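You operate a simulated robot arm through the tools that you are given. There is no shell and no other tool.

Carry out the task below with a simulated robot arm. There is one attempt and no reset: what you move stays moved.

## Task
Take the gold loop from the upper small drawer and press it onto the nameplate in the small press.
Fine: pull the drawer well out and shut it after; blue knob to LOOP; free the green knob after the loop stands lengthwise on the middle; lever down and up, green knob latched again. Leave the other loops. Where these are worked on the way, their far stop is far enough and under half their travel is too little: upper small drawer.

The check looks at the end state, three seconds after you hand in, the way a careful person would. Anything else that was tipped, shoved, dropped, spilled or broken makes it a failure.

## Robot
A 7-joint arm with a two-finger gripper, fixed in place. Base frame: the origin is at the foot of the arm, x ahead of it, y to its left, z up; the work surface is at about z = 80. Readings come in cm, rad, newtons and seconds.
With the tool pointing down near the work surface it reaches from about 34 to 72 cm from the base axis. Its first joint turns from -1.152 to 1.152 rad. Payload 2.45 kg.
The TCP is the grasp point between the finger pads, 2.6 cm short of the fingertips. In the tool frame z runs along the fingers and y along their closing line. Largest opening 9.6 cm; the body of the gripper starts 6.9 cm behind the TCP.
Orientation is told as [roll, pitch, yaw] about the base's x, y, z axes, in that order, counted from this pose: with the fingers straight down and closing along the base's y, the tool's x points along the base's -x, its y along +y and its z along -z.

## Interface
- The arm moves only by the tool servo_tool. Its argument "plan" is a list of rows, each an object (a shift or turn left out is 0, a gripper value left out holds the last) with "hand": the closure in counts, from 0 (fully open) to 255 (shut); "offset": the shift along the base's x, y, z in cm, a list of three; "delta_rot": the turn, a rotation vector about the base's x, y, z in rad, a list of three. In form: [{"hand": hand, "offset": [x, y, z], "delta_rot": [ax, ay, az]}, ...]. A call has 1 to 20 rows; each row is the pose to reach, as a shift and turn from the pose commanded when the call began. Each row takes 0.2 s and may step no farther than 5 cm and 0.15 rad from the row before; otherwise, or with a gripper value out of range, the whole call is refused. A pose out of reach is approached as far as the arm can. The call stops where the force on the tool passes 90 N (or 10 N more than at its start, if that is more) or the arm is blocked; 0.2 s more then pass. Each finger halts on what it meets, pressing with about 27 N; the grip force reading is that of the motor and also rises with nothing between the fingers. The clock runs only during rows and for 0.2 s after the last one: add rows that repeat a pose to give the fingers time. The reply holds the time, the measured pose of the TCP, the force on the tool along the base axes, the opening and the grip force, in the units named above and with some noise, with the torque about the TCP (base axes, N m) and any sound that the robot's microphone picked up.
- Cameras (640 x 400 px; columns grow to the right, rows downward): "scene" is fixed at [18.46, -39.99, 143.9]; the picture's right is [0.67, -0.75, 0.00], its down [-0.35, -0.31, -0.88] and it looks along [0.66, 0.59, -0.47] (base axes); focal length 214 px, centre (320, 200). "wrist" rides on the gripper at [8.2, 0.3, -9.8] in the tool frame; the picture's right is [-0.04, 1.00, 0.00], its down [-0.73, -0.03, -0.68] and it looks along [-0.68, -0.03, 0.73] (tool axes); focal length 256 px, centre (320, 200). There is no depth. A picture from a camera that has moved, and an enlarged one, comes with that camera's place and axes in the base frame and with its lens. The place of the scene camera against the robot may be out by one fixed shift of up to 1.2 cm in any direction.
- snapshot(camera): a new picture of that camera. No time passes.
- enlarge(camera, box): a new picture of the part [left, top, right, bottom] of that camera's present view, enlarged. No time passes.
- sign_off(): hands the job in; it is judged then, once.

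Places have to be worked out from the pictures, the camera data and where the tool is seen. Open the gripper and draw the arm clear of the work before you hand the job in, unless the task says otherwise.

The tools are called after ">>>" as a command line: name --argument value ..., lists and objects as JSON in quotes. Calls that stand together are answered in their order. servo_tool: Moves the arm, as the interface text tells. Its arguments: {"type":"object","properties":{"plan":{"type":"array"}},"required":["plan"]} The other tools are called the same way: snapshot (camera) takes a picture; enlarge (camera, box) takes an enlarged picture of a part of a camera's view; sign_off () hands the job in.

At the start:

```text
t: 0.0
tool_pos: [34.35, -9.82, 136.87]
tool_rot: [0.0, 0.0, -0.002]
force: [1.5, -0.8, 0.6]
torque: [0.01, 0.03, 0.01]
opening: 9.61
grip_force: 0.0
```

scene: 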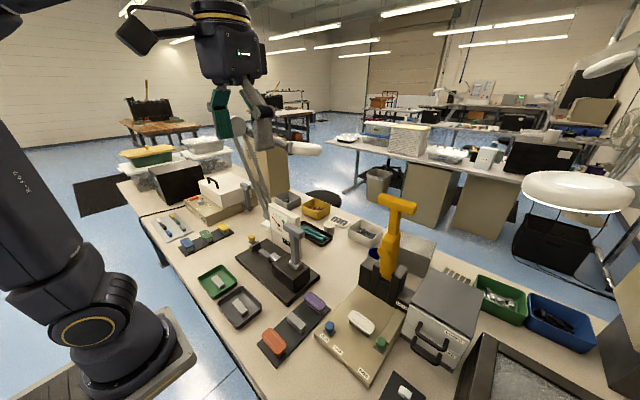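
wrist: 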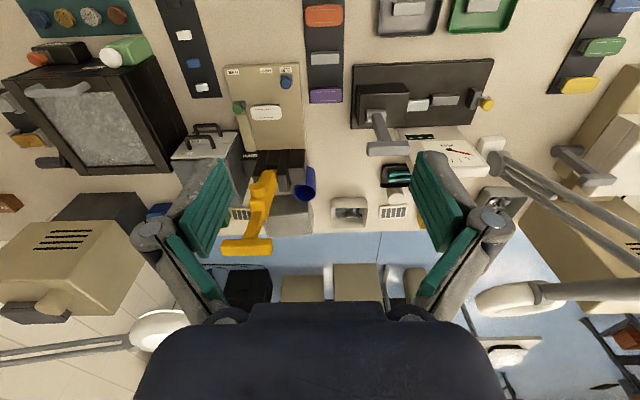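

I start by looking closely at the press, the small drawer cabinet and their surroundings.

>>> enlarge --camera "scene" --box '[300, 180, 500, 400]'

>>> enlarge --camera "scene" --box '[310, 280, 410, 390]'

>>> enlarge --camera "scene" --box '[390, 260, 500, 400]'

>>> enlarge --camera "wrist" --box '[160, 50, 340, 260]'

```text
1.82 times, centred on (400, 290) of scene
camera zoom: at [18.46, -39.99, 143.9], right [0.67, -0.75, 0.0], down [-0.35, -0.31, -0.88], along [0.66, 0.59, -0.47], focal length 390 px, centre (174, 36)
```

zoom: 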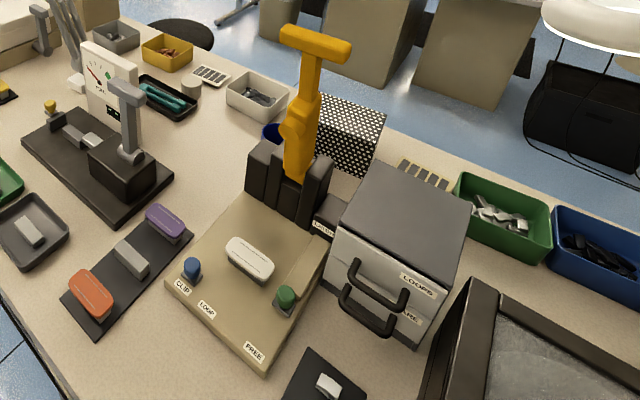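

```text
3.64 times, centred on (360, 335) of scene
camera zoom: at [18.46, -39.99, 143.9], right [0.67, -0.75, 0.0], down [-0.35, -0.31, -0.88], along [0.66, 0.59, -0.47], focal length 780 px, centre (174, -291)
```

zoom: 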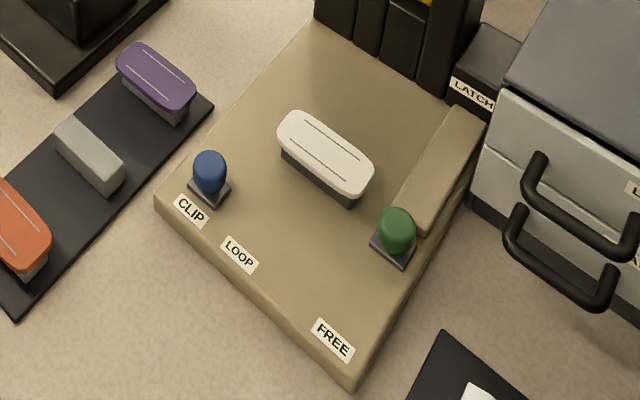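

```text
2.86 times, centred on (445, 330) of scene
camera zoom: at [18.46, -39.99, 143.9], right [0.67, -0.75, 0.0], down [-0.35, -0.31, -0.88], along [0.66, 0.59, -0.47], focal length 613 px, centre (-37, -171)
```

zoom: 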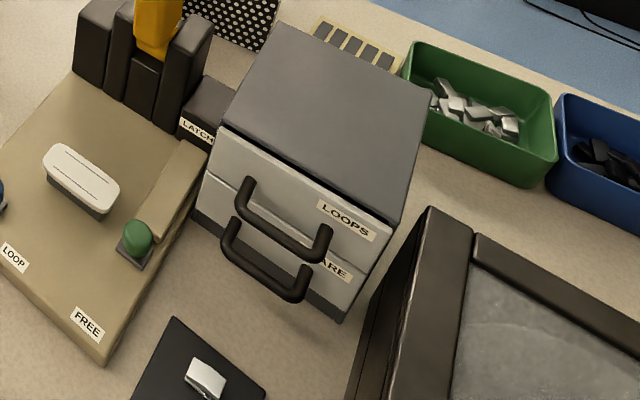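

```text
1.90 times, centred on (250, 155) of wrist
camera zoom: at [26.17, -9.5, 146.6], right [0.04, 1.0, 0.0], down [0.73, -0.03, 0.68], along [0.68, -0.03, -0.73], focal length 488 px, centre (453, 286)
```

zoom: 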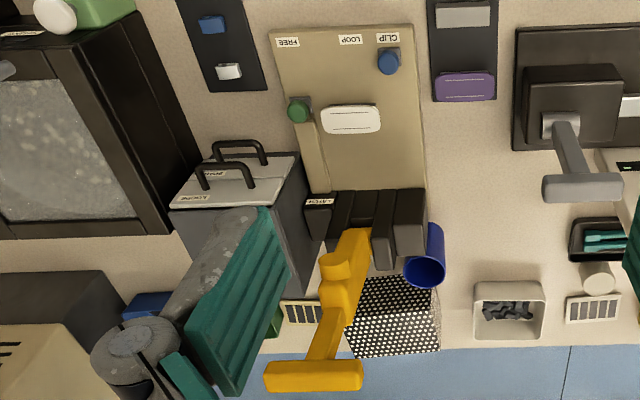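

The press sits at about x 43–62, y -32…-15 with the lever's T-bar at about [63, -24, 119]; the drawer cabinet is to the right, y about -40. I move the wrist camera over toward the cabinet for a closer look, staying high.

>>> servo_tool --plan '[{"offset": [0.3, -4.5, -1.5]}, {"offset": [0.6, -9, -3.5]}, {"offset": [0.9, -13, -6]}, {"offset": [1.2, -17, -8.5]}, {"offset": [1.5, -21, -11]}, {"offset": [1.6, -25, -13.5]}, {"offset": [1.65, -28, -16]}, {"offset": [1.65, -28, -16]}]'

```text
t: 1.8
tool_pos: [36.3, -37.67, 121.28]
tool_rot: [0.002, 0.001, -0.001]
force: [0.1, -0.7, 0.2]
torque: [0.03, 0.0, 0.0]
opening: 9.62
grip_force: 0.1
```

The arm is over the near side of the cabinet; I look with both cameras.

>>> snapshot --camera "wrist"

>>> enlarge --camera "wrist" --box '[240, 0, 440, 160]'

>>> snapshot --camera "scene"

```text
taken
camera wrist: at [28.11, -37.33, 131.15], right [0.04, 1.0, 0.0], down [0.73, -0.03, 0.68], along [0.68, -0.03, -0.73], focal length 256 px, centre (320, 200)
```

wrist: 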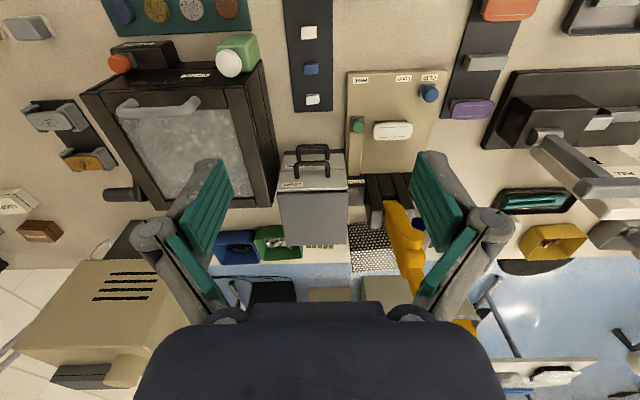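

```text
2.50 times, centred on (340, 80) of wrist
camera zoom: at [28.11, -37.33, 131.15], right [0.04, 1.0, 0.0], down [0.73, -0.03, 0.68], along [0.68, -0.03, -0.73], focal length 640 px, centre (270, 500)
```

zoom: 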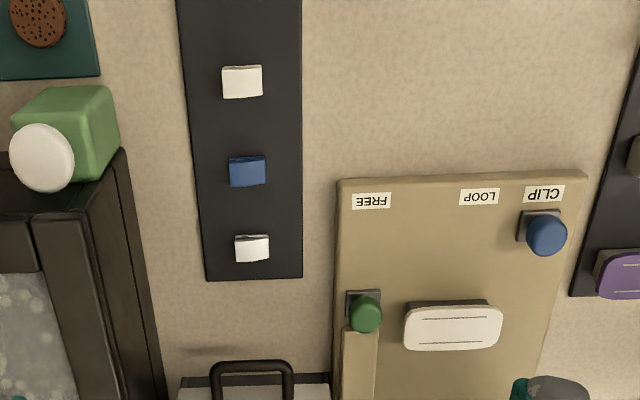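

```text
taken
```

scene: 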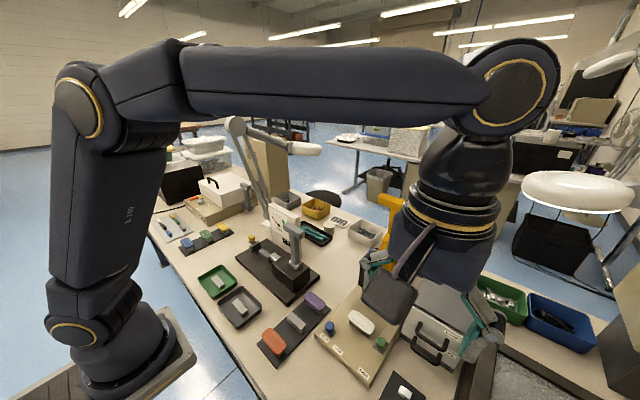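

The press and cabinet are in view; I enlarge the cabinet front and the press for measurements.

>>> enlarge --camera "wrist" --box '[260, 130, 370, 260]'

>>> enlarge --camera "wrist" --box '[335, 60, 455, 280]'

>>> enlarge --camera "scene" --box '[380, 260, 500, 400]'

```text
3.08 times, centred on (315, 195) of wrist
camera zoom: at [28.11, -37.33, 131.15], right [0.04, 1.0, 0.0], down [0.73, -0.03, 0.68], along [0.68, -0.03, -0.73], focal length 788 px, centre (335, 215)
```

zoom: 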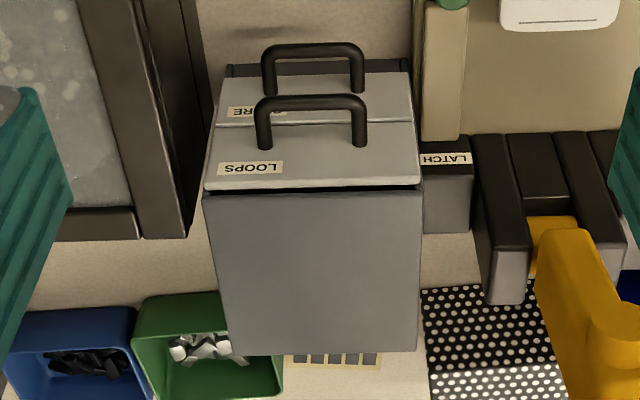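

```text
1.82 times, centred on (395, 170) of wrist
camera zoom: at [28.11, -37.33, 131.15], right [0.04, 1.0, 0.0], down [0.73, -0.03, 0.68], along [0.68, -0.03, -0.73], focal length 465 px, centre (184, 254)
```

zoom: 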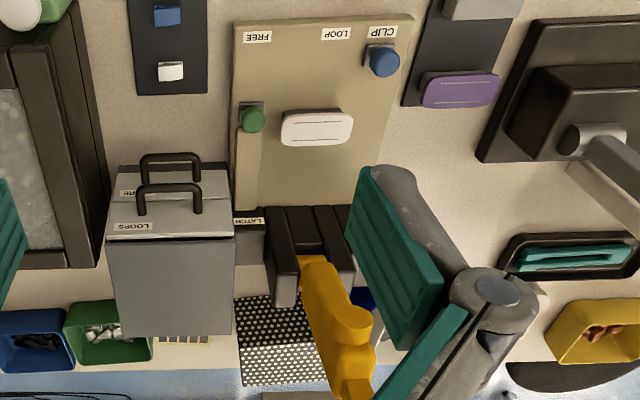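

```text
2.86 times, centred on (440, 330) of scene
camera zoom: at [18.45, -39.99, 143.9], right [0.67, -0.75, 0.0], down [-0.35, -0.31, -0.88], along [0.66, 0.59, -0.47], focal length 613 px, centre (-23, -171)
```

zoom: 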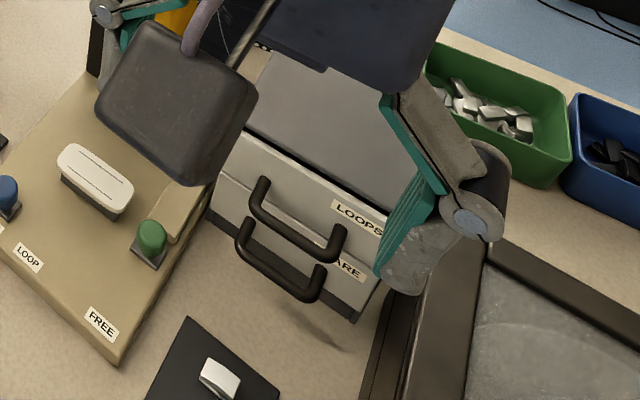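

The cabinet front is at about x 61, top at z 94, upper handle bar near x 57.5, y -40.4, z 89. I move closer for a more exact view of the handle.

>>> servo_tool --plan '[{"offset": [2.2, -0.6, -3.5]}, {"offset": [4.5, -1.2, -7]}, {"offset": [7, -1.8, -10.5]}, {"offset": [9.5, -2.5, -14]}, {"offset": [9.5, -2.5, -14]}, {"offset": [9.5, -2.5, -14]}]'

>>> snapshot --camera "wrist"

>>> enlarge --camera "wrist" --box '[250, 80, 450, 250]'

```text
t: 3.2
tool_pos: [45.37, -40.22, 106.77]
tool_rot: [0.0, -0.001, -0.001]
force: [0.6, -0.3, 1.3]
torque: [0.0, 0.01, -0.01]
opening: 9.6
grip_force: 0.1
```

```text
taken
camera wrist: at [37.31, -39.97, 116.58], right [0.04, 1.0, 0.0], down [0.73, -0.03, 0.68], along [0.68, -0.03, -0.73], focal length 256 px, centre (320, 200)
```

wrist: 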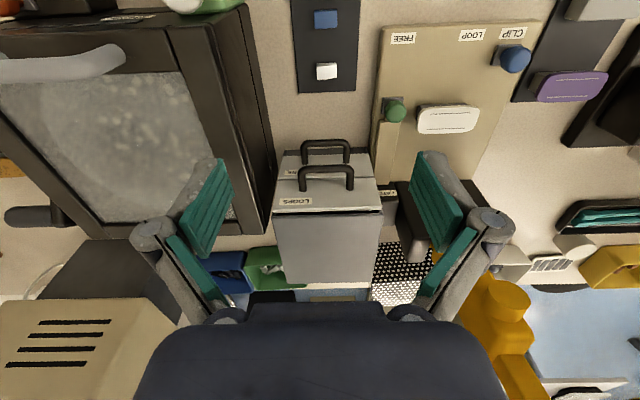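

```text
2.35 times, centred on (350, 165) of wrist
camera zoom: at [37.31, -39.97, 116.58], right [0.04, 1.0, 0.0], down [0.73, -0.03, 0.68], along [0.68, -0.03, -0.73], focal length 602 px, centre (249, 282)
```

zoom: 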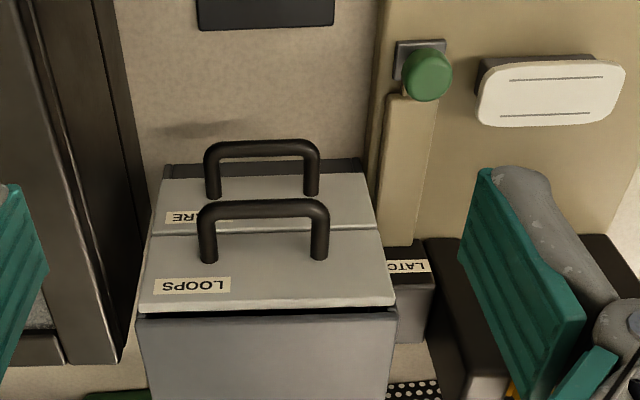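

Handle bar seems at about x 57, y -40, z 89. I turn the gripper by -90° about z here so that the fingers close along x (camera goes to the press side, clear of the oven).

>>> servo_tool --plan '[{"hand": 0, "delta_rot": [0, 0, -0.14]}, {"delta_rot": [0, 0, -0.28]}, {"delta_rot": [0, 0, -0.42]}, {"delta_rot": [0, 0, -0.56]}, {"delta_rot": [0, 0, -0.7]}, {"delta_rot": [0, 0, -0.84]}, {"delta_rot": [0, 0, -0.98]}, {"delta_rot": [0, 0, -1.12]}, {"delta_rot": [0, 0, -1.26]}, {"delta_rot": [0, 0, -1.4]}, {"delta_rot": [0, 0, -1.54]}, {"hand": 150, "delta_rot": [0, 0, -1.5708]}, {"hand": 150, "delta_rot": [0, 0, -1.5708]}, {"hand": 150, "delta_rot": [0, 0, -1.5708]}]'

>>> snapshot --camera "wrist"

>>> snapshot --camera "scene"

```text
t: 6.2
tool_pos: [45.46, -40.24, 106.76]
tool_rot: [0.0, -0.001, -1.573]
force: [-0.5, 0.1, -0.6]
torque: [0.04, 0.02, 0.02]
opening: 3.94
grip_force: 0.1
```

```text
taken
camera wrist: at [45.78, -32.21, 116.56], right [1.0, -0.04, 0.0], down [-0.03, -0.73, 0.68], along [-0.03, -0.68, -0.73], focal length 256 px, centre (320, 200)
```

wrist: 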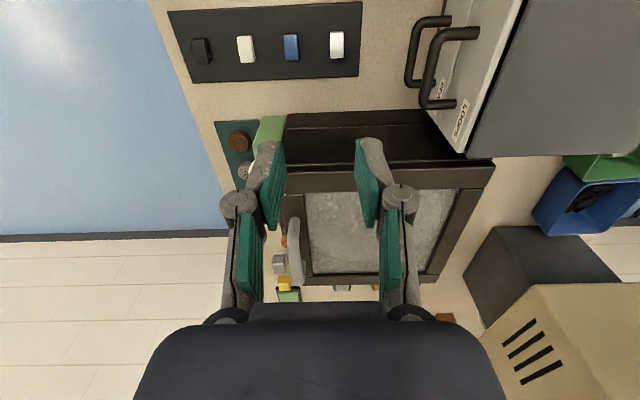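

```text
taken
```

scene: 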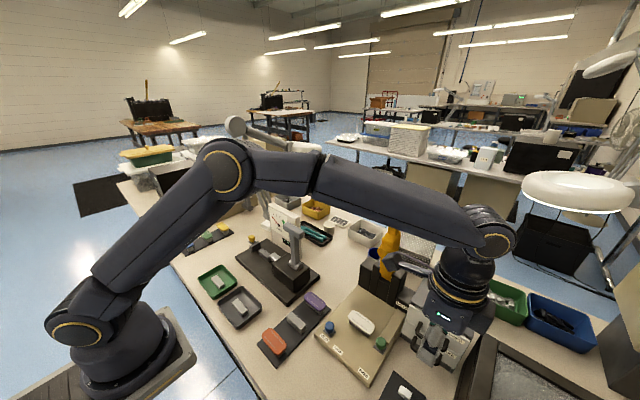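

Turning worked and the opening follows the count linearly. I move ahead over the handle (still above the cabinet top) to see the bar end-on.

>>> servo_tool --plan '[{"hand": 165, "offset": [4, 0, -1.5]}, {"offset": [8, 0, -3]}, {"offset": [10.5, 0, -5]}, {"offset": [10.5, 0, -5]}, {"offset": [10.5, 0, -5]}]'

>>> snapshot --camera "wrist"

>>> enlarge --camera "wrist" --box '[240, 0, 480, 150]'

```text
t: 7.4
tool_pos: [55.92, -40.36, 102.1]
tool_rot: [0.001, 0.0, -1.57]
force: [0.9, -0.6, 0.1]
torque: [0.01, -0.01, -0.01]
opening: 3.38
grip_force: 0.1
```

```text
taken
camera wrist: at [56.22, -32.22, 111.95], right [1.0, -0.04, 0.0], down [-0.03, -0.73, 0.68], along [-0.03, -0.68, -0.73], focal length 256 px, centre (320, 200)
```

wrist: 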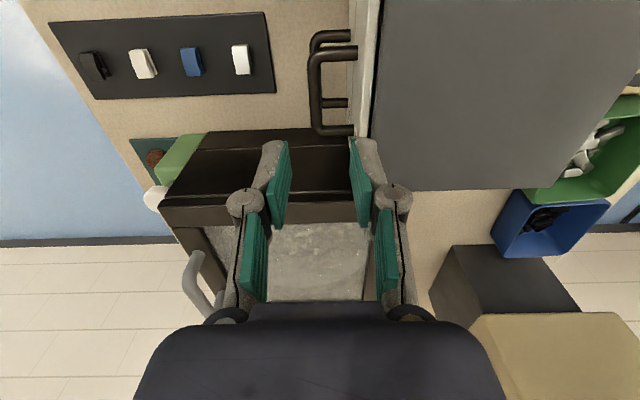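

```text
2.67 times, centred on (360, 75) of wrist
camera zoom: at [56.22, -32.22, 111.95], right [1.0, -0.04, 0.0], down [-0.03, -0.73, 0.68], along [-0.03, -0.68, -0.73], focal length 683 px, centre (213, 533)
```

zoom: 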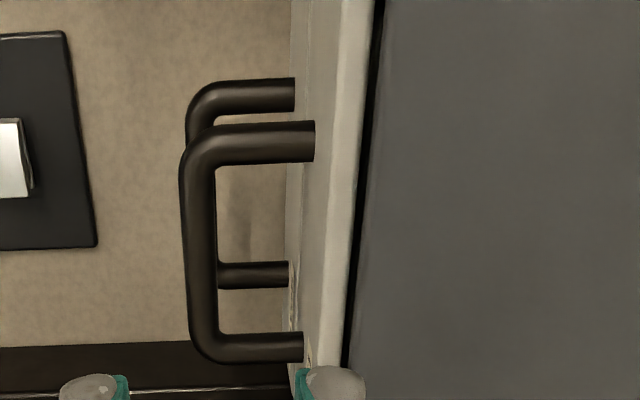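

The bar's end-on view puts it at x≈55.5, z≈91.5, with the drawer face at x≈58.6, so the gap behind it is about 2.6 cm. I tilt the fingers forward by 0.5 rad so a finger goes in behind the bar without the knuckle touching the drawer face.

>>> servo_tool --plan '[{"hand": 165, "offset": [-2, 0, 0], "delta_rot": [0, -0.13, 0]}, {"offset": [-4, 0.2, 0], "delta_rot": [0, -0.26, 0]}, {"offset": [-5.7, 0.3, 0], "delta_rot": [0, -0.39, 0]}, {"offset": [-5.7, 0.3, -0.8], "delta_rot": [0, -0.5, 0]}, {"offset": [-5.7, 0.3, -0.8], "delta_rot": [0, -0.5, 0]}, {"offset": [-5.7, 0.3, -0.8], "delta_rot": [0, -0.5, 0]}]'

>>> snapshot --camera "wrist"

>>> enlarge --camera "wrist" --box '[220, 0, 440, 140]'

>>> enlarge --camera "scene" --box '[360, 240, 520, 380]'

```text
t: 8.8
tool_pos: [50.35, -39.97, 101.0]
tool_rot: [0.501, 0.0, -1.571]
force: [-0.2, -0.3, -0.7]
torque: [-0.01, -0.01, 0.01]
opening: 3.4
grip_force: 0.0
```

```text
taken
camera wrist: at [45.86, -31.81, 109.82], right [0.88, -0.04, 0.48], down [-0.35, -0.73, 0.58], along [0.33, -0.68, -0.66], focal length 256 px, centre (320, 200)
```

wrist: 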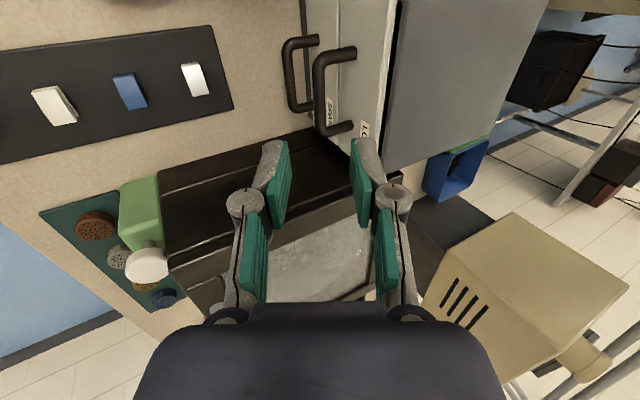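

```text
2.86 times, centred on (330, 70) of wrist
camera zoom: at [45.86, -31.81, 109.82], right [0.88, -0.04, 0.48], down [-0.35, -0.73, 0.58], along [0.33, -0.68, -0.66], focal length 731 px, centre (291, 571)
```

zoom: 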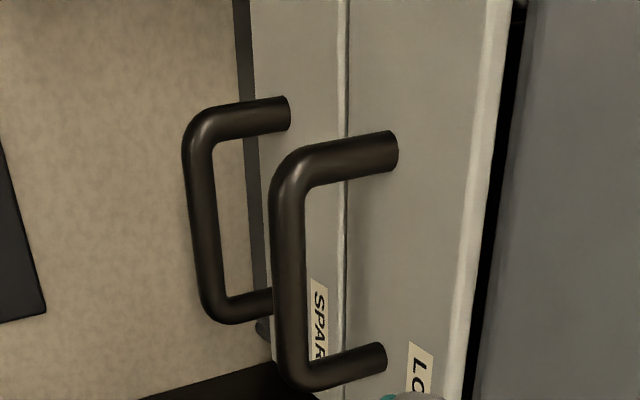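

```text
2.86 times, centred on (440, 310) of scene
camera zoom: at [18.45, -39.99, 143.9], right [0.67, -0.75, 0.0], down [-0.35, -0.31, -0.88], along [0.66, 0.59, -0.47], focal length 613 px, centre (-23, -114)
```

zoom: 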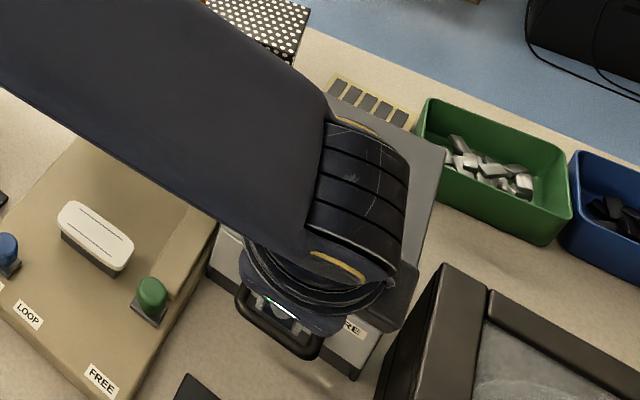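

Triangulated from the two views: the bar is at x≈55.5, z≈91.55, and the face at x≈58.5. I go along the finger direction most of the way, narrow the opening to about 2.2 cm, and check.

>>> servo_tool --plan '[{"hand": 197, "offset": [1.0, 0, -1.85]}, {"hand": 197, "offset": [2.0, 0, -3.7]}, {"hand": 197, "offset": [2.95, 0, -5.45]}, {"hand": 197, "offset": [2.95, 0, -5.45]}, {"hand": 197, "offset": [2.95, 0, -5.45]}]'

>>> snapshot --camera "wrist"

>>> enlarge --camera "wrist" --box '[240, 80, 400, 220]'

```text
t: 10.0
tool_pos: [53.25, -39.98, 95.64]
tool_rot: [0.501, 0.0, -1.572]
force: [-0.5, 0.3, 0.1]
torque: [-0.01, -0.02, -0.01]
opening: 2.17
grip_force: 0.2
```

```text
taken
camera wrist: at [48.87, -31.92, 104.37], right [0.88, -0.04, 0.48], down [-0.35, -0.73, 0.58], along [0.33, -0.68, -0.66], focal length 256 px, centre (320, 200)
```

wrist: 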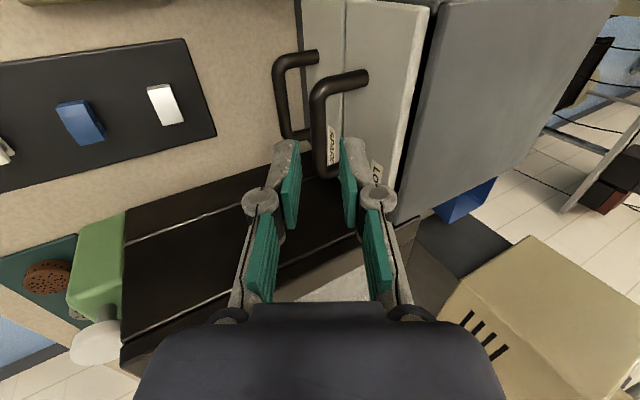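

```text
2.86 times, centred on (320, 150) of wrist
camera zoom: at [48.87, -31.92, 104.37], right [0.88, -0.04, 0.48], down [-0.35, -0.73, 0.58], along [0.33, -0.68, -0.66], focal length 731 px, centre (320, 343)
```

zoom: 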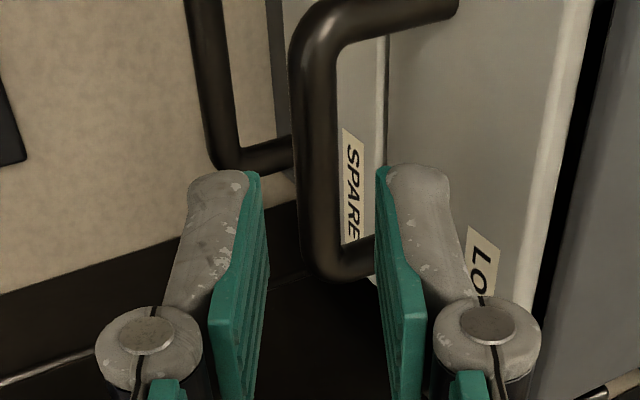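

The bar is centred between the fingers. I go in the remaining distance and then close on it.

>>> servo_tool --plan '[{"hand": 197, "offset": [0.6, 0, -1.1]}, {"hand": 197, "offset": [1.2, 0, -2.2]}, {"hand": 197, "offset": [1.75, 0, -3.2]}, {"hand": 197, "offset": [1.75, 0, -3.2]}, {"hand": 197, "offset": [1.75, 0, -3.2]}]'

>>> enlarge --camera "wrist" --box '[220, 80, 420, 240]'

```text
t: 11.2
tool_pos: [54.78, -39.96, 92.23]
tool_rot: [0.503, 0.001, -1.57]
force: [-0.7, -0.3, 0.5]
torque: [0.03, -0.01, 0.02]
opening: 2.16
grip_force: 0.1
```

```text
2.50 times, centred on (320, 160) of wrist
camera zoom: at [50.44, -31.89, 101.13], right [0.88, -0.04, 0.48], down [-0.35, -0.73, 0.58], along [0.33, -0.68, -0.66], focal length 640 px, centre (320, 300)
```

zoom: 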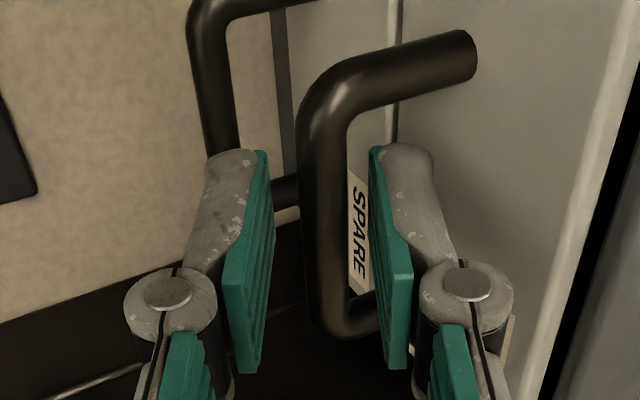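

No contact so far and the bar lies between the pads at about their depth. I close on it.

>>> servo_tool --plan '[{"hand": 255}, {"hand": 255}, {"hand": 255}, {"hand": 255}]'

```text
t: 12.2
tool_pos: [54.9, -40.09, 92.56]
tool_rot: [0.501, -0.003, -1.57]
force: [-0.1, 0.9, 3.8]
torque: [-0.46, -0.02, 0.87]
opening: 0.93
grip_force: 37.0
```

The bar is held (opening 0.93 cm). I pull the drawer toward the base, straight along -x.

>>> servo_tool --plan '[{"hand": 255, "offset": [-0.7, 0, 0]}, {"offset": [-1.5, 0, 0]}, {"offset": [-2.5, 0, 0]}, {"offset": [-3.5, 0, 0]}, {"offset": [-4.5, 0, 0]}, {"offset": [-4.5, 0, 0]}]'

>>> snapshot --camera "scene"

>>> snapshot --camera "wrist"

```text
t: 13.6
tool_pos: [50.38, -39.99, 92.48]
tool_rot: [0.503, -0.004, -1.572]
force: [-0.7, -9.5, 19.8]
torque: [-0.67, -0.12, 0.67]
opening: 0.92
grip_force: 36.9
```

```text
taken
```

scene: 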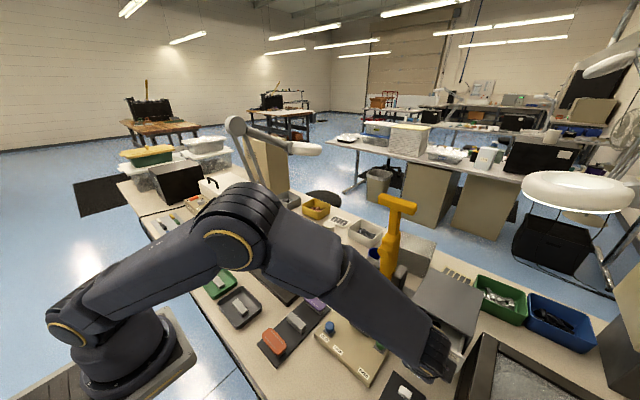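

```text
taken
camera wrist: at [46.06, -31.82, 101.12], right [0.88, -0.04, 0.48], down [-0.35, -0.73, 0.58], along [0.33, -0.68, -0.65], focal length 256 px, centre (320, 200)
```

wrist: 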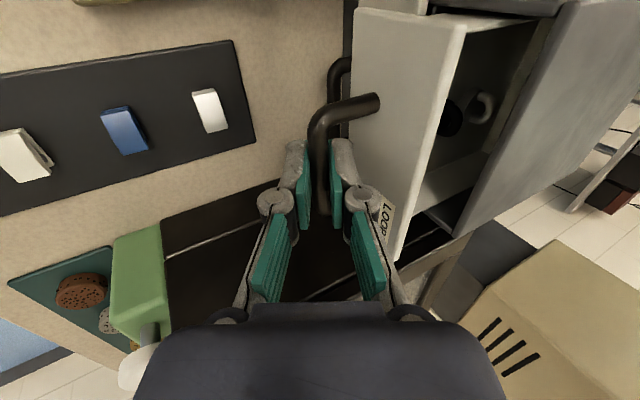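

The drawer is following, with loops visible inside. I keep pulling, easing the small down-press on the handle.

>>> servo_tool --plan '[{"hand": 255, "offset": [-0.8, 0, 0.1]}, {"offset": [-1.6, 0, 0.2]}, {"offset": [-2.4, 0, 0.2]}, {"offset": [-3.2, 0, 0.2]}, {"offset": [-4.0, 0, 0.2]}, {"offset": [-4.0, 0, 0.2]}]'

>>> snapshot --camera "wrist"

```text
t: 15.0
tool_pos: [46.28, -39.98, 92.35]
tool_rot: [0.496, 0.001, -1.572]
force: [-0.8, -18.0, -15.1]
torque: [-0.6, 0.05, 0.66]
opening: 0.94
grip_force: 36.4
```

```text
taken
camera wrist: at [41.9, -31.87, 101.19], right [0.88, -0.04, 0.48], down [-0.35, -0.73, 0.58], along [0.33, -0.68, -0.66], focal length 256 px, centre (320, 200)
```

wrist: 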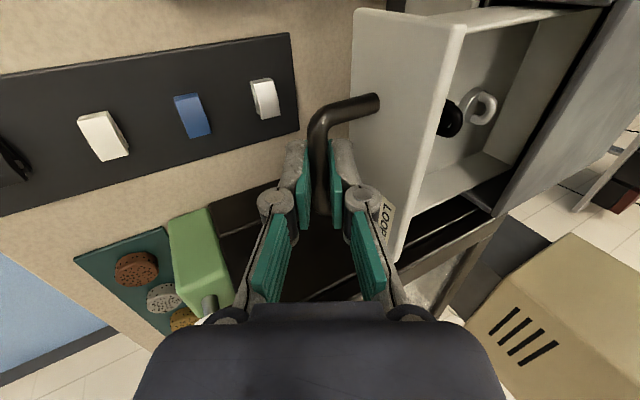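

About 8.6 cm out with no stop yet. I pull a bit more in small steps, watching the force in x.

>>> servo_tool --plan '[{"hand": 255, "offset": [-0.5, -0.1, -0.1]}, {"offset": [-1.0, -0.1, -0.1]}, {"offset": [-1.5, -0.1, -0.1]}, {"offset": [-1.5, -0.1, -0.1]}]'

>>> enlarge --camera "wrist" --box '[340, 0, 640, 200]'

```text
t: 16.0
tool_pos: [44.94, -39.96, 92.42]
tool_rot: [0.502, 0.006, -1.568]
force: [0.8, 1.9, -10.0]
torque: [-0.35, 0.05, 0.82]
opening: 0.92
grip_force: 37.0
```

```text
2.00 times, centred on (490, 100) of wrist
camera zoom: at [40.49, -31.93, 101.21], right [0.88, -0.04, 0.48], down [-0.35, -0.74, 0.58], along [0.33, -0.67, -0.66], focal length 512 px, centre (-20, 400)
```

zoom: 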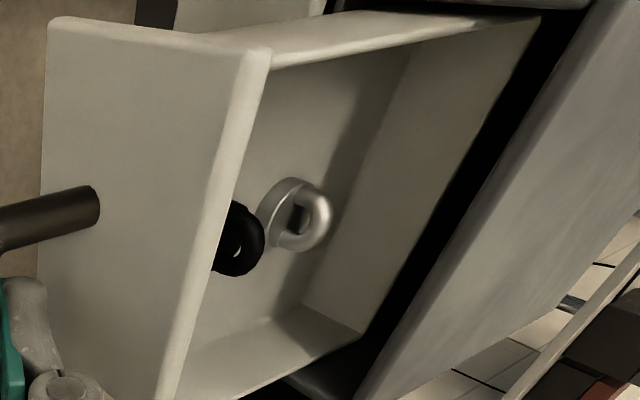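

The drawer is about 10 cm out and its back wall shows at the cabinet opening – that is well out. I let go of the handle and back off along the finger direction, then up.

>>> servo_tool --plan '[{"hand": 190}, {"hand": 190}, {"hand": 190}, {"hand": 190, "offset": [-0.5, 0, 0.9]}, {"hand": 190, "offset": [-1.2, 0, 2.2]}, {"hand": 190, "offset": [-2.2, 0, 4.0]}, {"hand": 190, "offset": [-2.5, 0, 7.5]}, {"hand": 190, "offset": [-2.5, 0, 11.5]}, {"hand": 100, "offset": [-1, 0, 15]}, {"hand": 100, "offset": [-1, 0, 15]}]'

>>> snapshot --camera "wrist"

>>> snapshot --camera "scene"

```text
t: 18.2
tool_pos: [43.85, -40.52, 107.3]
tool_rot: [0.5, 0.0, -1.57]
force: [-0.2, 0.5, -1.4]
torque: [0.0, 0.03, 0.02]
opening: 5.82
grip_force: 0.1
```

```text
taken
camera wrist: at [39.42, -32.29, 116.08], right [0.88, -0.04, 0.48], down [-0.35, -0.73, 0.58], along [0.33, -0.68, -0.66], focal length 256 px, centre (320, 200)
```

wrist: 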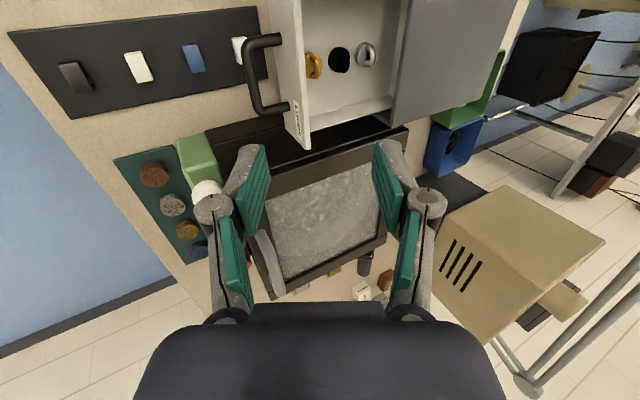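

```text
taken
```

scene: 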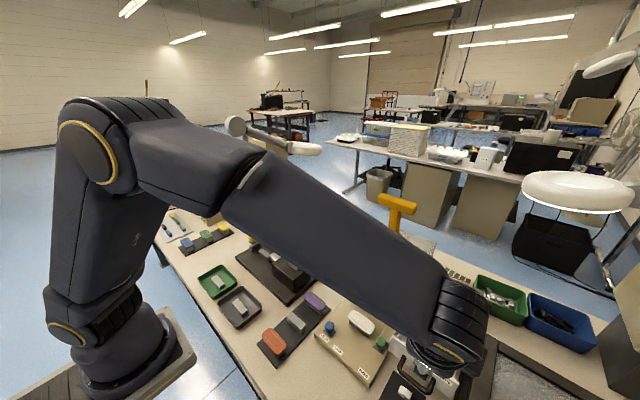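

Three loops are in the drawer: gold (nearest the front), black and silver. I straighten the tool and move the camera for a good view from above.

>>> servo_tool --plan '[{"hand": 100, "offset": [2, 0, 0.7], "delta_rot": [0, 0.13, 0]}, {"offset": [4, 0.5, 1.4], "delta_rot": [0, 0.26, 0]}, {"offset": [6, 1, 2], "delta_rot": [0, 0.39, 0]}, {"offset": [8, 1.5, 3], "delta_rot": [0, 0.5, 0]}, {"offset": [8, 1.5, 3], "delta_rot": [0, 0.5, 0]}, {"offset": [8, 1.5, 3], "delta_rot": [0, 0.5, 0]}]'

>>> snapshot --camera "wrist"

>>> enlarge --camera "wrist" --box '[220, 0, 420, 140]'

```text
t: 19.6
tool_pos: [51.86, -38.69, 110.36]
tool_rot: [-0.001, -0.001, -1.572]
force: [0.0, -0.1, 1.7]
torque: [-0.02, 0.0, 0.01]
opening: 5.85
grip_force: 0.0
```

```text
taken
camera wrist: at [52.15, -30.52, 120.27], right [1.0, -0.04, 0.0], down [-0.03, -0.73, 0.68], along [-0.03, -0.68, -0.73], focal length 256 px, centre (320, 200)
```

wrist: 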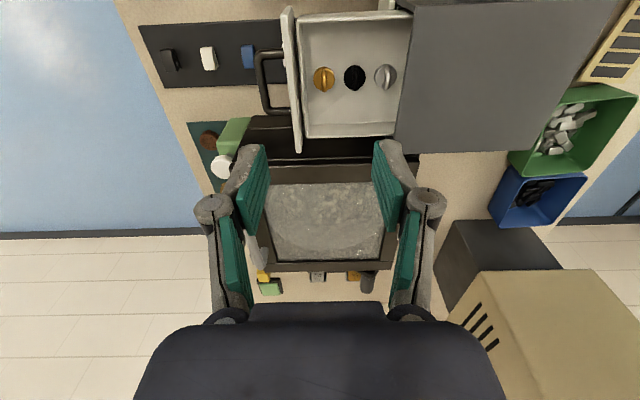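

```text
2.86 times, centred on (320, 70) of wrist
camera zoom: at [52.15, -30.52, 120.27], right [1.0, -0.04, 0.0], down [-0.03, -0.73, 0.68], along [-0.03, -0.68, -0.73], focal length 731 px, centre (320, 571)
```

zoom: 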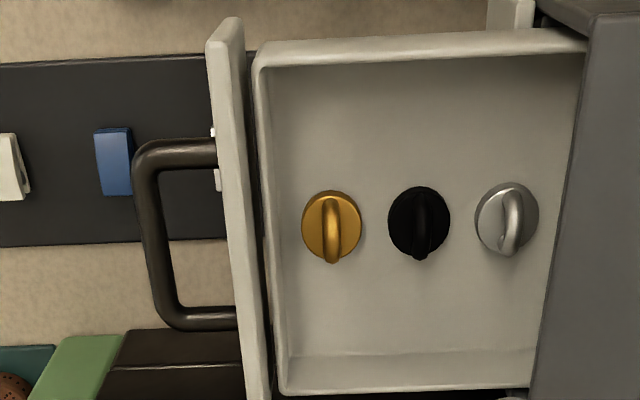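

The loops are discs with an arch standing on top, the arches running along y; gold is at about [52.2, -40.0], arch middle z≈90.6. I'll grip the arch with fingers closing along x, tilted slightly so that the knuckle clears the drawer front; now I lower and tilt for a closer view.

>>> servo_tool --plan '[{"hand": 190, "offset": [0.6, -0.5, -2.5], "delta_rot": [0, 0.1, 0]}, {"hand": 190, "offset": [1.2, -1, -5], "delta_rot": [0, 0.2, 0]}, {"hand": 190, "offset": [1.6, -1.3, -7.5], "delta_rot": [0, 0.28, 0]}, {"hand": 190, "offset": [1.6, -1.3, -9.4], "delta_rot": [0, 0.28, 0]}, {"hand": 190, "offset": [1.6, -1.3, -9.4], "delta_rot": [0, 0.28, 0]}, {"hand": 190, "offset": [1.6, -1.3, -9.4], "delta_rot": [0, 0.28, 0]}]'

>>> snapshot --camera "wrist"

>>> enlarge --camera "wrist" --box '[200, 30, 400, 180]'

```text
t: 21.0
tool_pos: [52.65, -39.1, 100.94]
tool_rot: [-0.281, 0.0, -1.571]
force: [0.7, -0.3, -0.9]
torque: [0.02, 0.0, 0.0]
opening: 2.44
grip_force: 0.0
out of reach, approached as far as the arm can: row 2, 3, 4, 5, 6
```

```text
taken
camera wrist: at [55.71, -30.93, 110.31], right [0.96, -0.04, -0.28], down [0.16, -0.73, 0.66], along [-0.23, -0.68, -0.7], focal length 256 px, centre (320, 200)
```

wrist: 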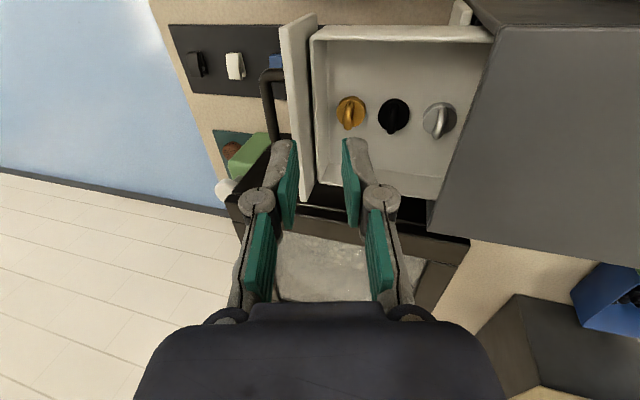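

```text
2.67 times, centred on (300, 105) of wrist
camera zoom: at [55.71, -30.93, 110.31], right [0.96, -0.04, -0.28], down [0.16, -0.73, 0.66], along [-0.23, -0.68, -0.7], focal length 683 px, centre (373, 453)
```

zoom: 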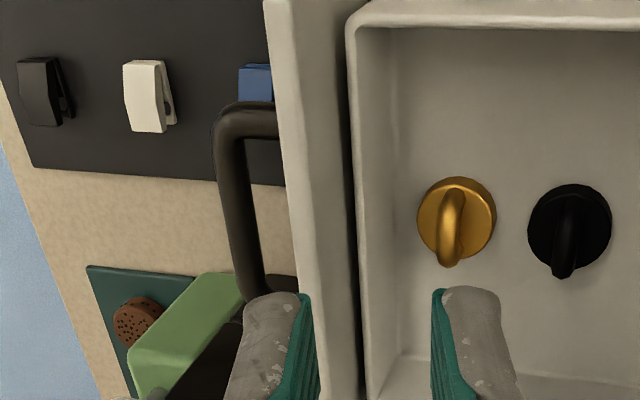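

With tilt 0.28 the pose is slightly out of reach, so I go back to a tilt of 0.2 and see where the arm settles; gold arch triangulates to x≈52.16, y≈-40.1, z≈90.5.

>>> servo_tool --plan '[{"hand": 190, "offset": [0, 0, -0.5], "delta_rot": [0, -0.08, 0]}, {"hand": 190, "offset": [0, 0, -1], "delta_rot": [0, -0.08, 0]}, {"hand": 190, "offset": [0, 0, -1], "delta_rot": [0, -0.08, 0]}]'

```text
t: 21.8
tool_pos: [52.55, -38.97, 99.94]
tool_rot: [-0.199, 0.001, -1.571]
force: [0.3, 0.0, -0.5]
torque: [-0.02, 0.01, 0.01]
opening: 2.45
grip_force: 0.1
```

The base for offsets is the reached pose. I go to 4 cm above the grip pose along the finger line and look.

>>> servo_tool --plan '[{"hand": 200, "offset": [0.4, -0.5, -1.6]}, {"hand": 210, "offset": [0.8, -1.05, -3.3]}, {"hand": 210, "offset": [0.8, -1.05, -3.3]}, {"hand": 210, "offset": [0.8, -1.05, -3.3]}]'

>>> snapshot --camera "wrist"

>>> enlarge --camera "wrist" --box '[240, 80, 400, 220]'

>>> enlarge --camera "scene" --box '[360, 280, 520, 400]'

```text
t: 22.8
tool_pos: [53.39, -40.03, 96.62]
tool_rot: [-0.2, -0.001, -1.572]
force: [-1.1, 0.0, 0.4]
torque: [0.02, 0.02, 0.01]
opening: 1.69
grip_force: 0.0
```

```text
taken
camera wrist: at [55.73, -31.83, 106.11], right [0.98, -0.04, -0.2], down [0.11, -0.73, 0.67], along [-0.17, -0.68, -0.71], focal length 256 px, centre (320, 200)
```

wrist: 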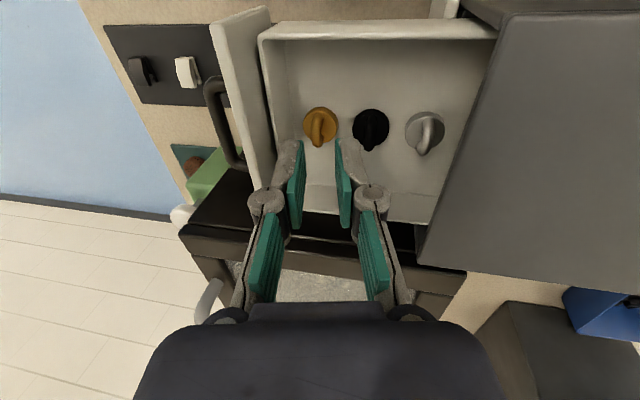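

```text
2.86 times, centred on (320, 150) of wrist
camera zoom: at [55.73, -31.83, 106.11], right [0.98, -0.04, -0.2], down [0.11, -0.73, 0.67], along [-0.17, -0.68, -0.71], focal length 731 px, centre (320, 343)
```

zoom: 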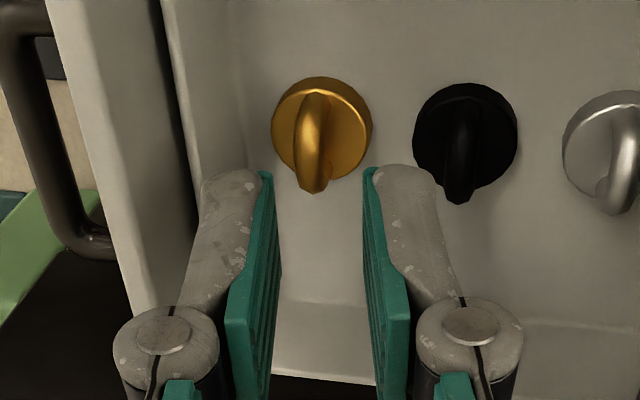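

```text
3.33 times, centred on (440, 340) of scene
camera zoom: at [18.46, -39.99, 143.9], right [0.67, -0.75, 0.0], down [-0.35, -0.31, -0.88], along [0.66, 0.59, -0.47], focal length 715 px, centre (-80, -267)
```

zoom: 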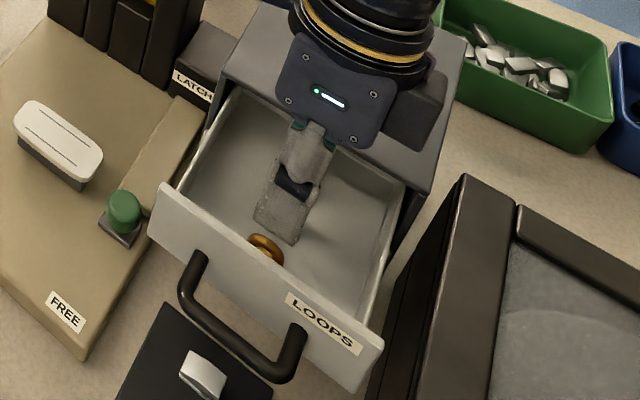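

The arch lies about 0.1 cm toward -x of the finger line, with 2.0 cm between arch and drawer front wall. I narrow the fingers to about 1.25 cm and go down 2 cm to check the fit.

>>> servo_tool --plan '[{"hand": 222, "offset": [-0.1, -0.15, 0]}, {"hand": 222, "offset": [-0.3, -0.15, -1.0]}, {"hand": 222, "offset": [-0.48, -0.15, -1.96]}, {"hand": 222, "offset": [-0.48, -0.15, -1.96]}, {"hand": 222, "offset": [-0.48, -0.15, -1.96]}]'

>>> enlarge --camera "wrist" --box '[240, 80, 400, 220]'

>>> enlarge --camera "scene" --box '[380, 300, 480, 400]'

```text
t: 24.0
tool_pos: [53.02, -40.15, 94.77]
tool_rot: [-0.201, 0.0, -1.571]
force: [-0.2, 0.3, -0.9]
torque: [0.02, -0.03, -0.02]
opening: 1.23
grip_force: 0.0
```

```text
2.86 times, centred on (320, 150) of wrist
camera zoom: at [55.25, -31.98, 104.24], right [0.98, -0.04, -0.2], down [0.11, -0.73, 0.67], along [-0.17, -0.68, -0.71], focal length 731 px, centre (320, 343)
```

zoom: 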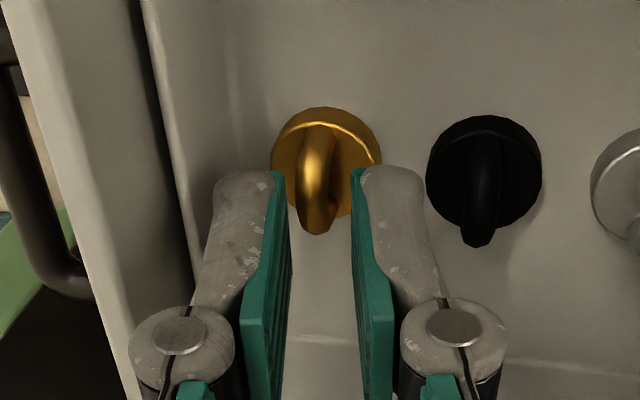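

```text
4.00 times, centred on (430, 350) of scene
camera zoom: at [18.46, -39.99, 143.9], right [0.67, -0.75, 0.0], down [-0.35, -0.31, -0.88], along [0.66, 0.59, -0.47], focal length 858 px, centre (-120, -400)
```

zoom: 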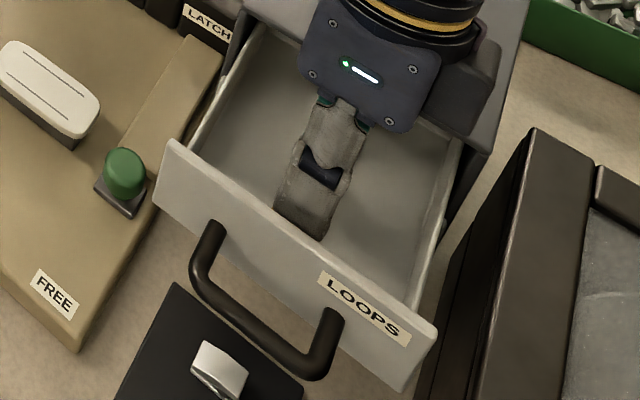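

The arch is centred between the fingertips and there's no contact. I continue down slowly, checking force.

>>> servo_tool --plan '[{"hand": 222, "offset": [-0.12, 0, -0.5]}, {"hand": 222, "offset": [-0.24, 0, -1.0]}, {"hand": 222, "offset": [-0.32, 0, -1.4]}, {"hand": 222, "offset": [-0.32, 0, -1.4]}]'

>>> enlarge --camera "wrist" --box '[240, 80, 400, 220]'

```text
t: 25.0
tool_pos: [52.6, -40.3, 93.27]
tool_rot: [-0.199, 0.001, -1.571]
force: [0.0, -0.4, 1.4]
torque: [0.01, 0.0, 0.01]
opening: 1.23
grip_force: 0.0
```

```text
2.86 times, centred on (320, 150) of wrist
camera zoom: at [54.87, -32.09, 102.82], right [0.98, -0.04, -0.2], down [0.11, -0.73, 0.67], along [-0.17, -0.68, -0.71], focal length 731 px, centre (320, 343)
```

zoom: 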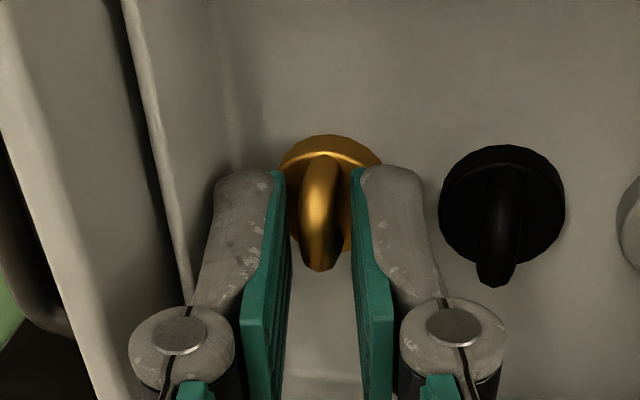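

Arch is between the pads but the tips are only at its mid-height; I go 0.5 cm deeper, then check force.

>>> servo_tool --plan '[{"hand": 222, "offset": [-0.03, 0.05, -0.2]}, {"hand": 222, "offset": [-0.06, 0.1, -0.45]}, {"hand": 222, "offset": [-0.06, 0.1, -0.45]}]'

>>> enlarge --camera "wrist" --box '[240, 80, 400, 220]'

```text
t: 25.8
tool_pos: [52.72, -40.14, 92.96]
tool_rot: [-0.198, -0.003, -1.571]
force: [-0.6, -3.9, 18.1]
torque: [-0.05, -0.02, -0.01]
opening: 1.22
grip_force: 0.1
```

```text
2.86 times, centred on (320, 150) of wrist
camera zoom: at [54.85, -31.97, 102.49], right [0.98, -0.04, -0.2], down [0.1, -0.73, 0.67], along [-0.17, -0.68, -0.71], focal length 731 px, centre (320, 343)
```

zoom: 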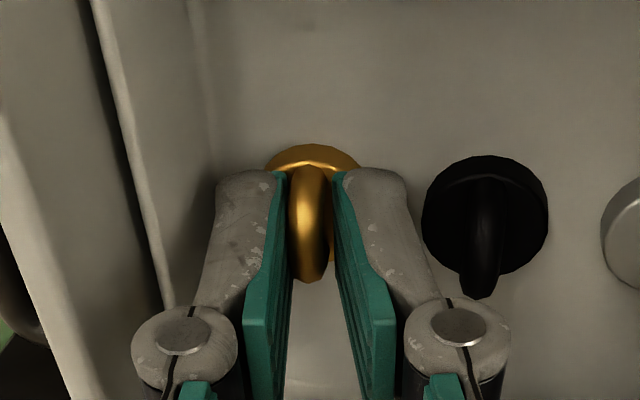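

The tips touched the disc's top (18 N). I lift 0.15 cm to relieve that and close on the arch.

>>> servo_tool --plan '[{"hand": 222, "offset": [0.02, 0, 0.2]}, {"hand": 240, "offset": [0.02, 0, 0.2]}, {"hand": 255, "offset": [0.02, 0, 0.2]}, {"hand": 255, "offset": [0.02, 0, 0.2]}, {"hand": 255, "offset": [0.02, 0, 0.2]}]'

>>> enlarge --camera "wrist" --box '[240, 80, 400, 220]'

```text
t: 27.0
tool_pos: [52.49, -40.21, 93.04]
tool_rot: [-0.198, 0.001, -1.569]
force: [1.0, 2.4, 21.2]
torque: [0.13, -0.14, 0.02]
opening: 0.58
grip_force: 26.7
```

```text
2.86 times, centred on (320, 150) of wrist
camera zoom: at [54.87, -31.98, 102.63], right [0.98, -0.04, -0.2], down [0.11, -0.73, 0.67], along [-0.17, -0.68, -0.71], focal length 731 px, centre (320, 343)
```

zoom: 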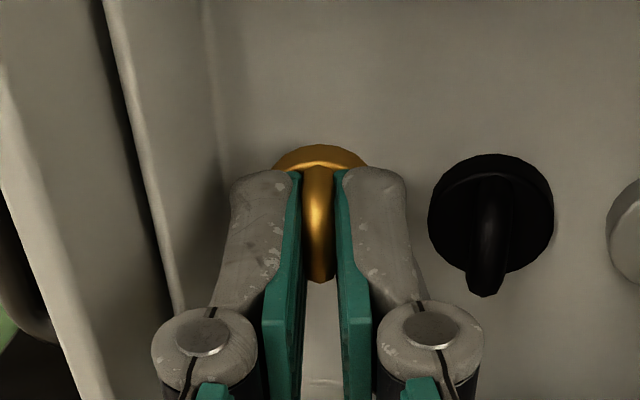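

Arch gripped at 0.58 cm. I lift out backward along the finger line.

>>> servo_tool --plan '[{"hand": 255, "offset": [0.1, 0, 0.5]}, {"offset": [0.2, 0, 1.2]}, {"offset": [0.35, 0, 2.2]}, {"offset": [0.5, 0, 3.5]}, {"offset": [0.5, 0, 5.0]}, {"offset": [0.3, 0, 7.5]}, {"offset": [0.3, 0, 7.5]}]'

>>> snapshot --camera "wrist"

>>> enlarge --camera "wrist" --box '[240, 80, 400, 220]'

>>> enlarge --camera "scene" --box '[340, 240, 500, 400]'

```text
t: 28.6
tool_pos: [52.79, -40.19, 100.8]
tool_rot: [-0.2, 0.0, -1.572]
force: [0.5, 1.1, 0.2]
torque: [-0.02, 0.02, -0.02]
opening: 0.63
grip_force: 27.5
```

```text
taken
camera wrist: at [55.11, -32.12, 110.27], right [0.98, -0.04, -0.2], down [0.11, -0.73, 0.67], along [-0.17, -0.68, -0.71], focal length 256 px, centre (320, 200)
```

wrist: 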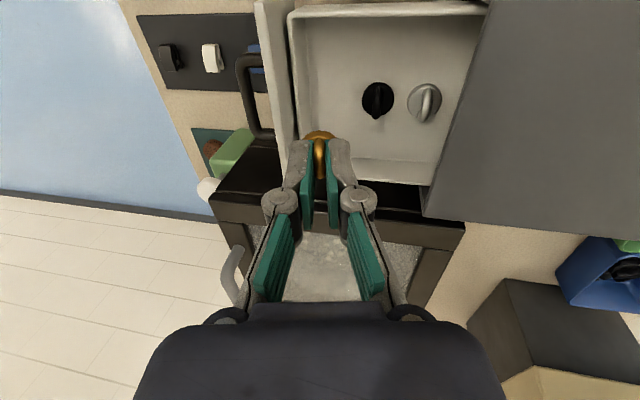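

```text
2.86 times, centred on (320, 150) of wrist
camera zoom: at [55.11, -32.12, 110.27], right [0.98, -0.04, -0.2], down [0.11, -0.73, 0.67], along [-0.17, -0.68, -0.71], focal length 731 px, centre (320, 343)
```

zoom: 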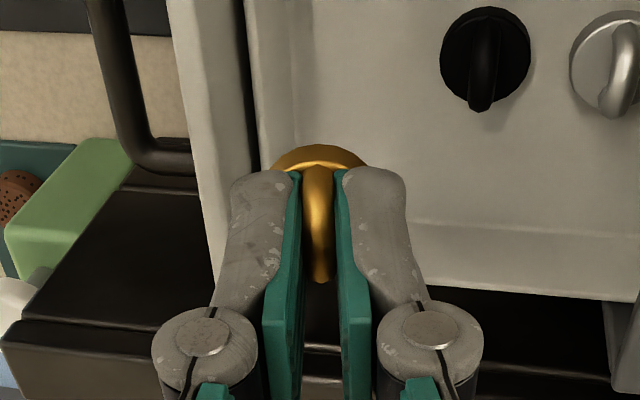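

```text
2.50 times, centred on (420, 320) of scene
camera zoom: at [18.46, -39.99, 143.9], right [0.67, -0.75, 0.0], down [-0.35, -0.31, -0.88], along [0.66, 0.59, -0.47], focal length 536 px, centre (70, -100)
```

zoom: 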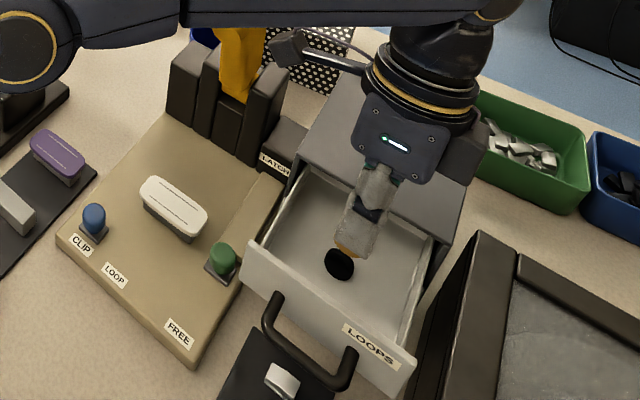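

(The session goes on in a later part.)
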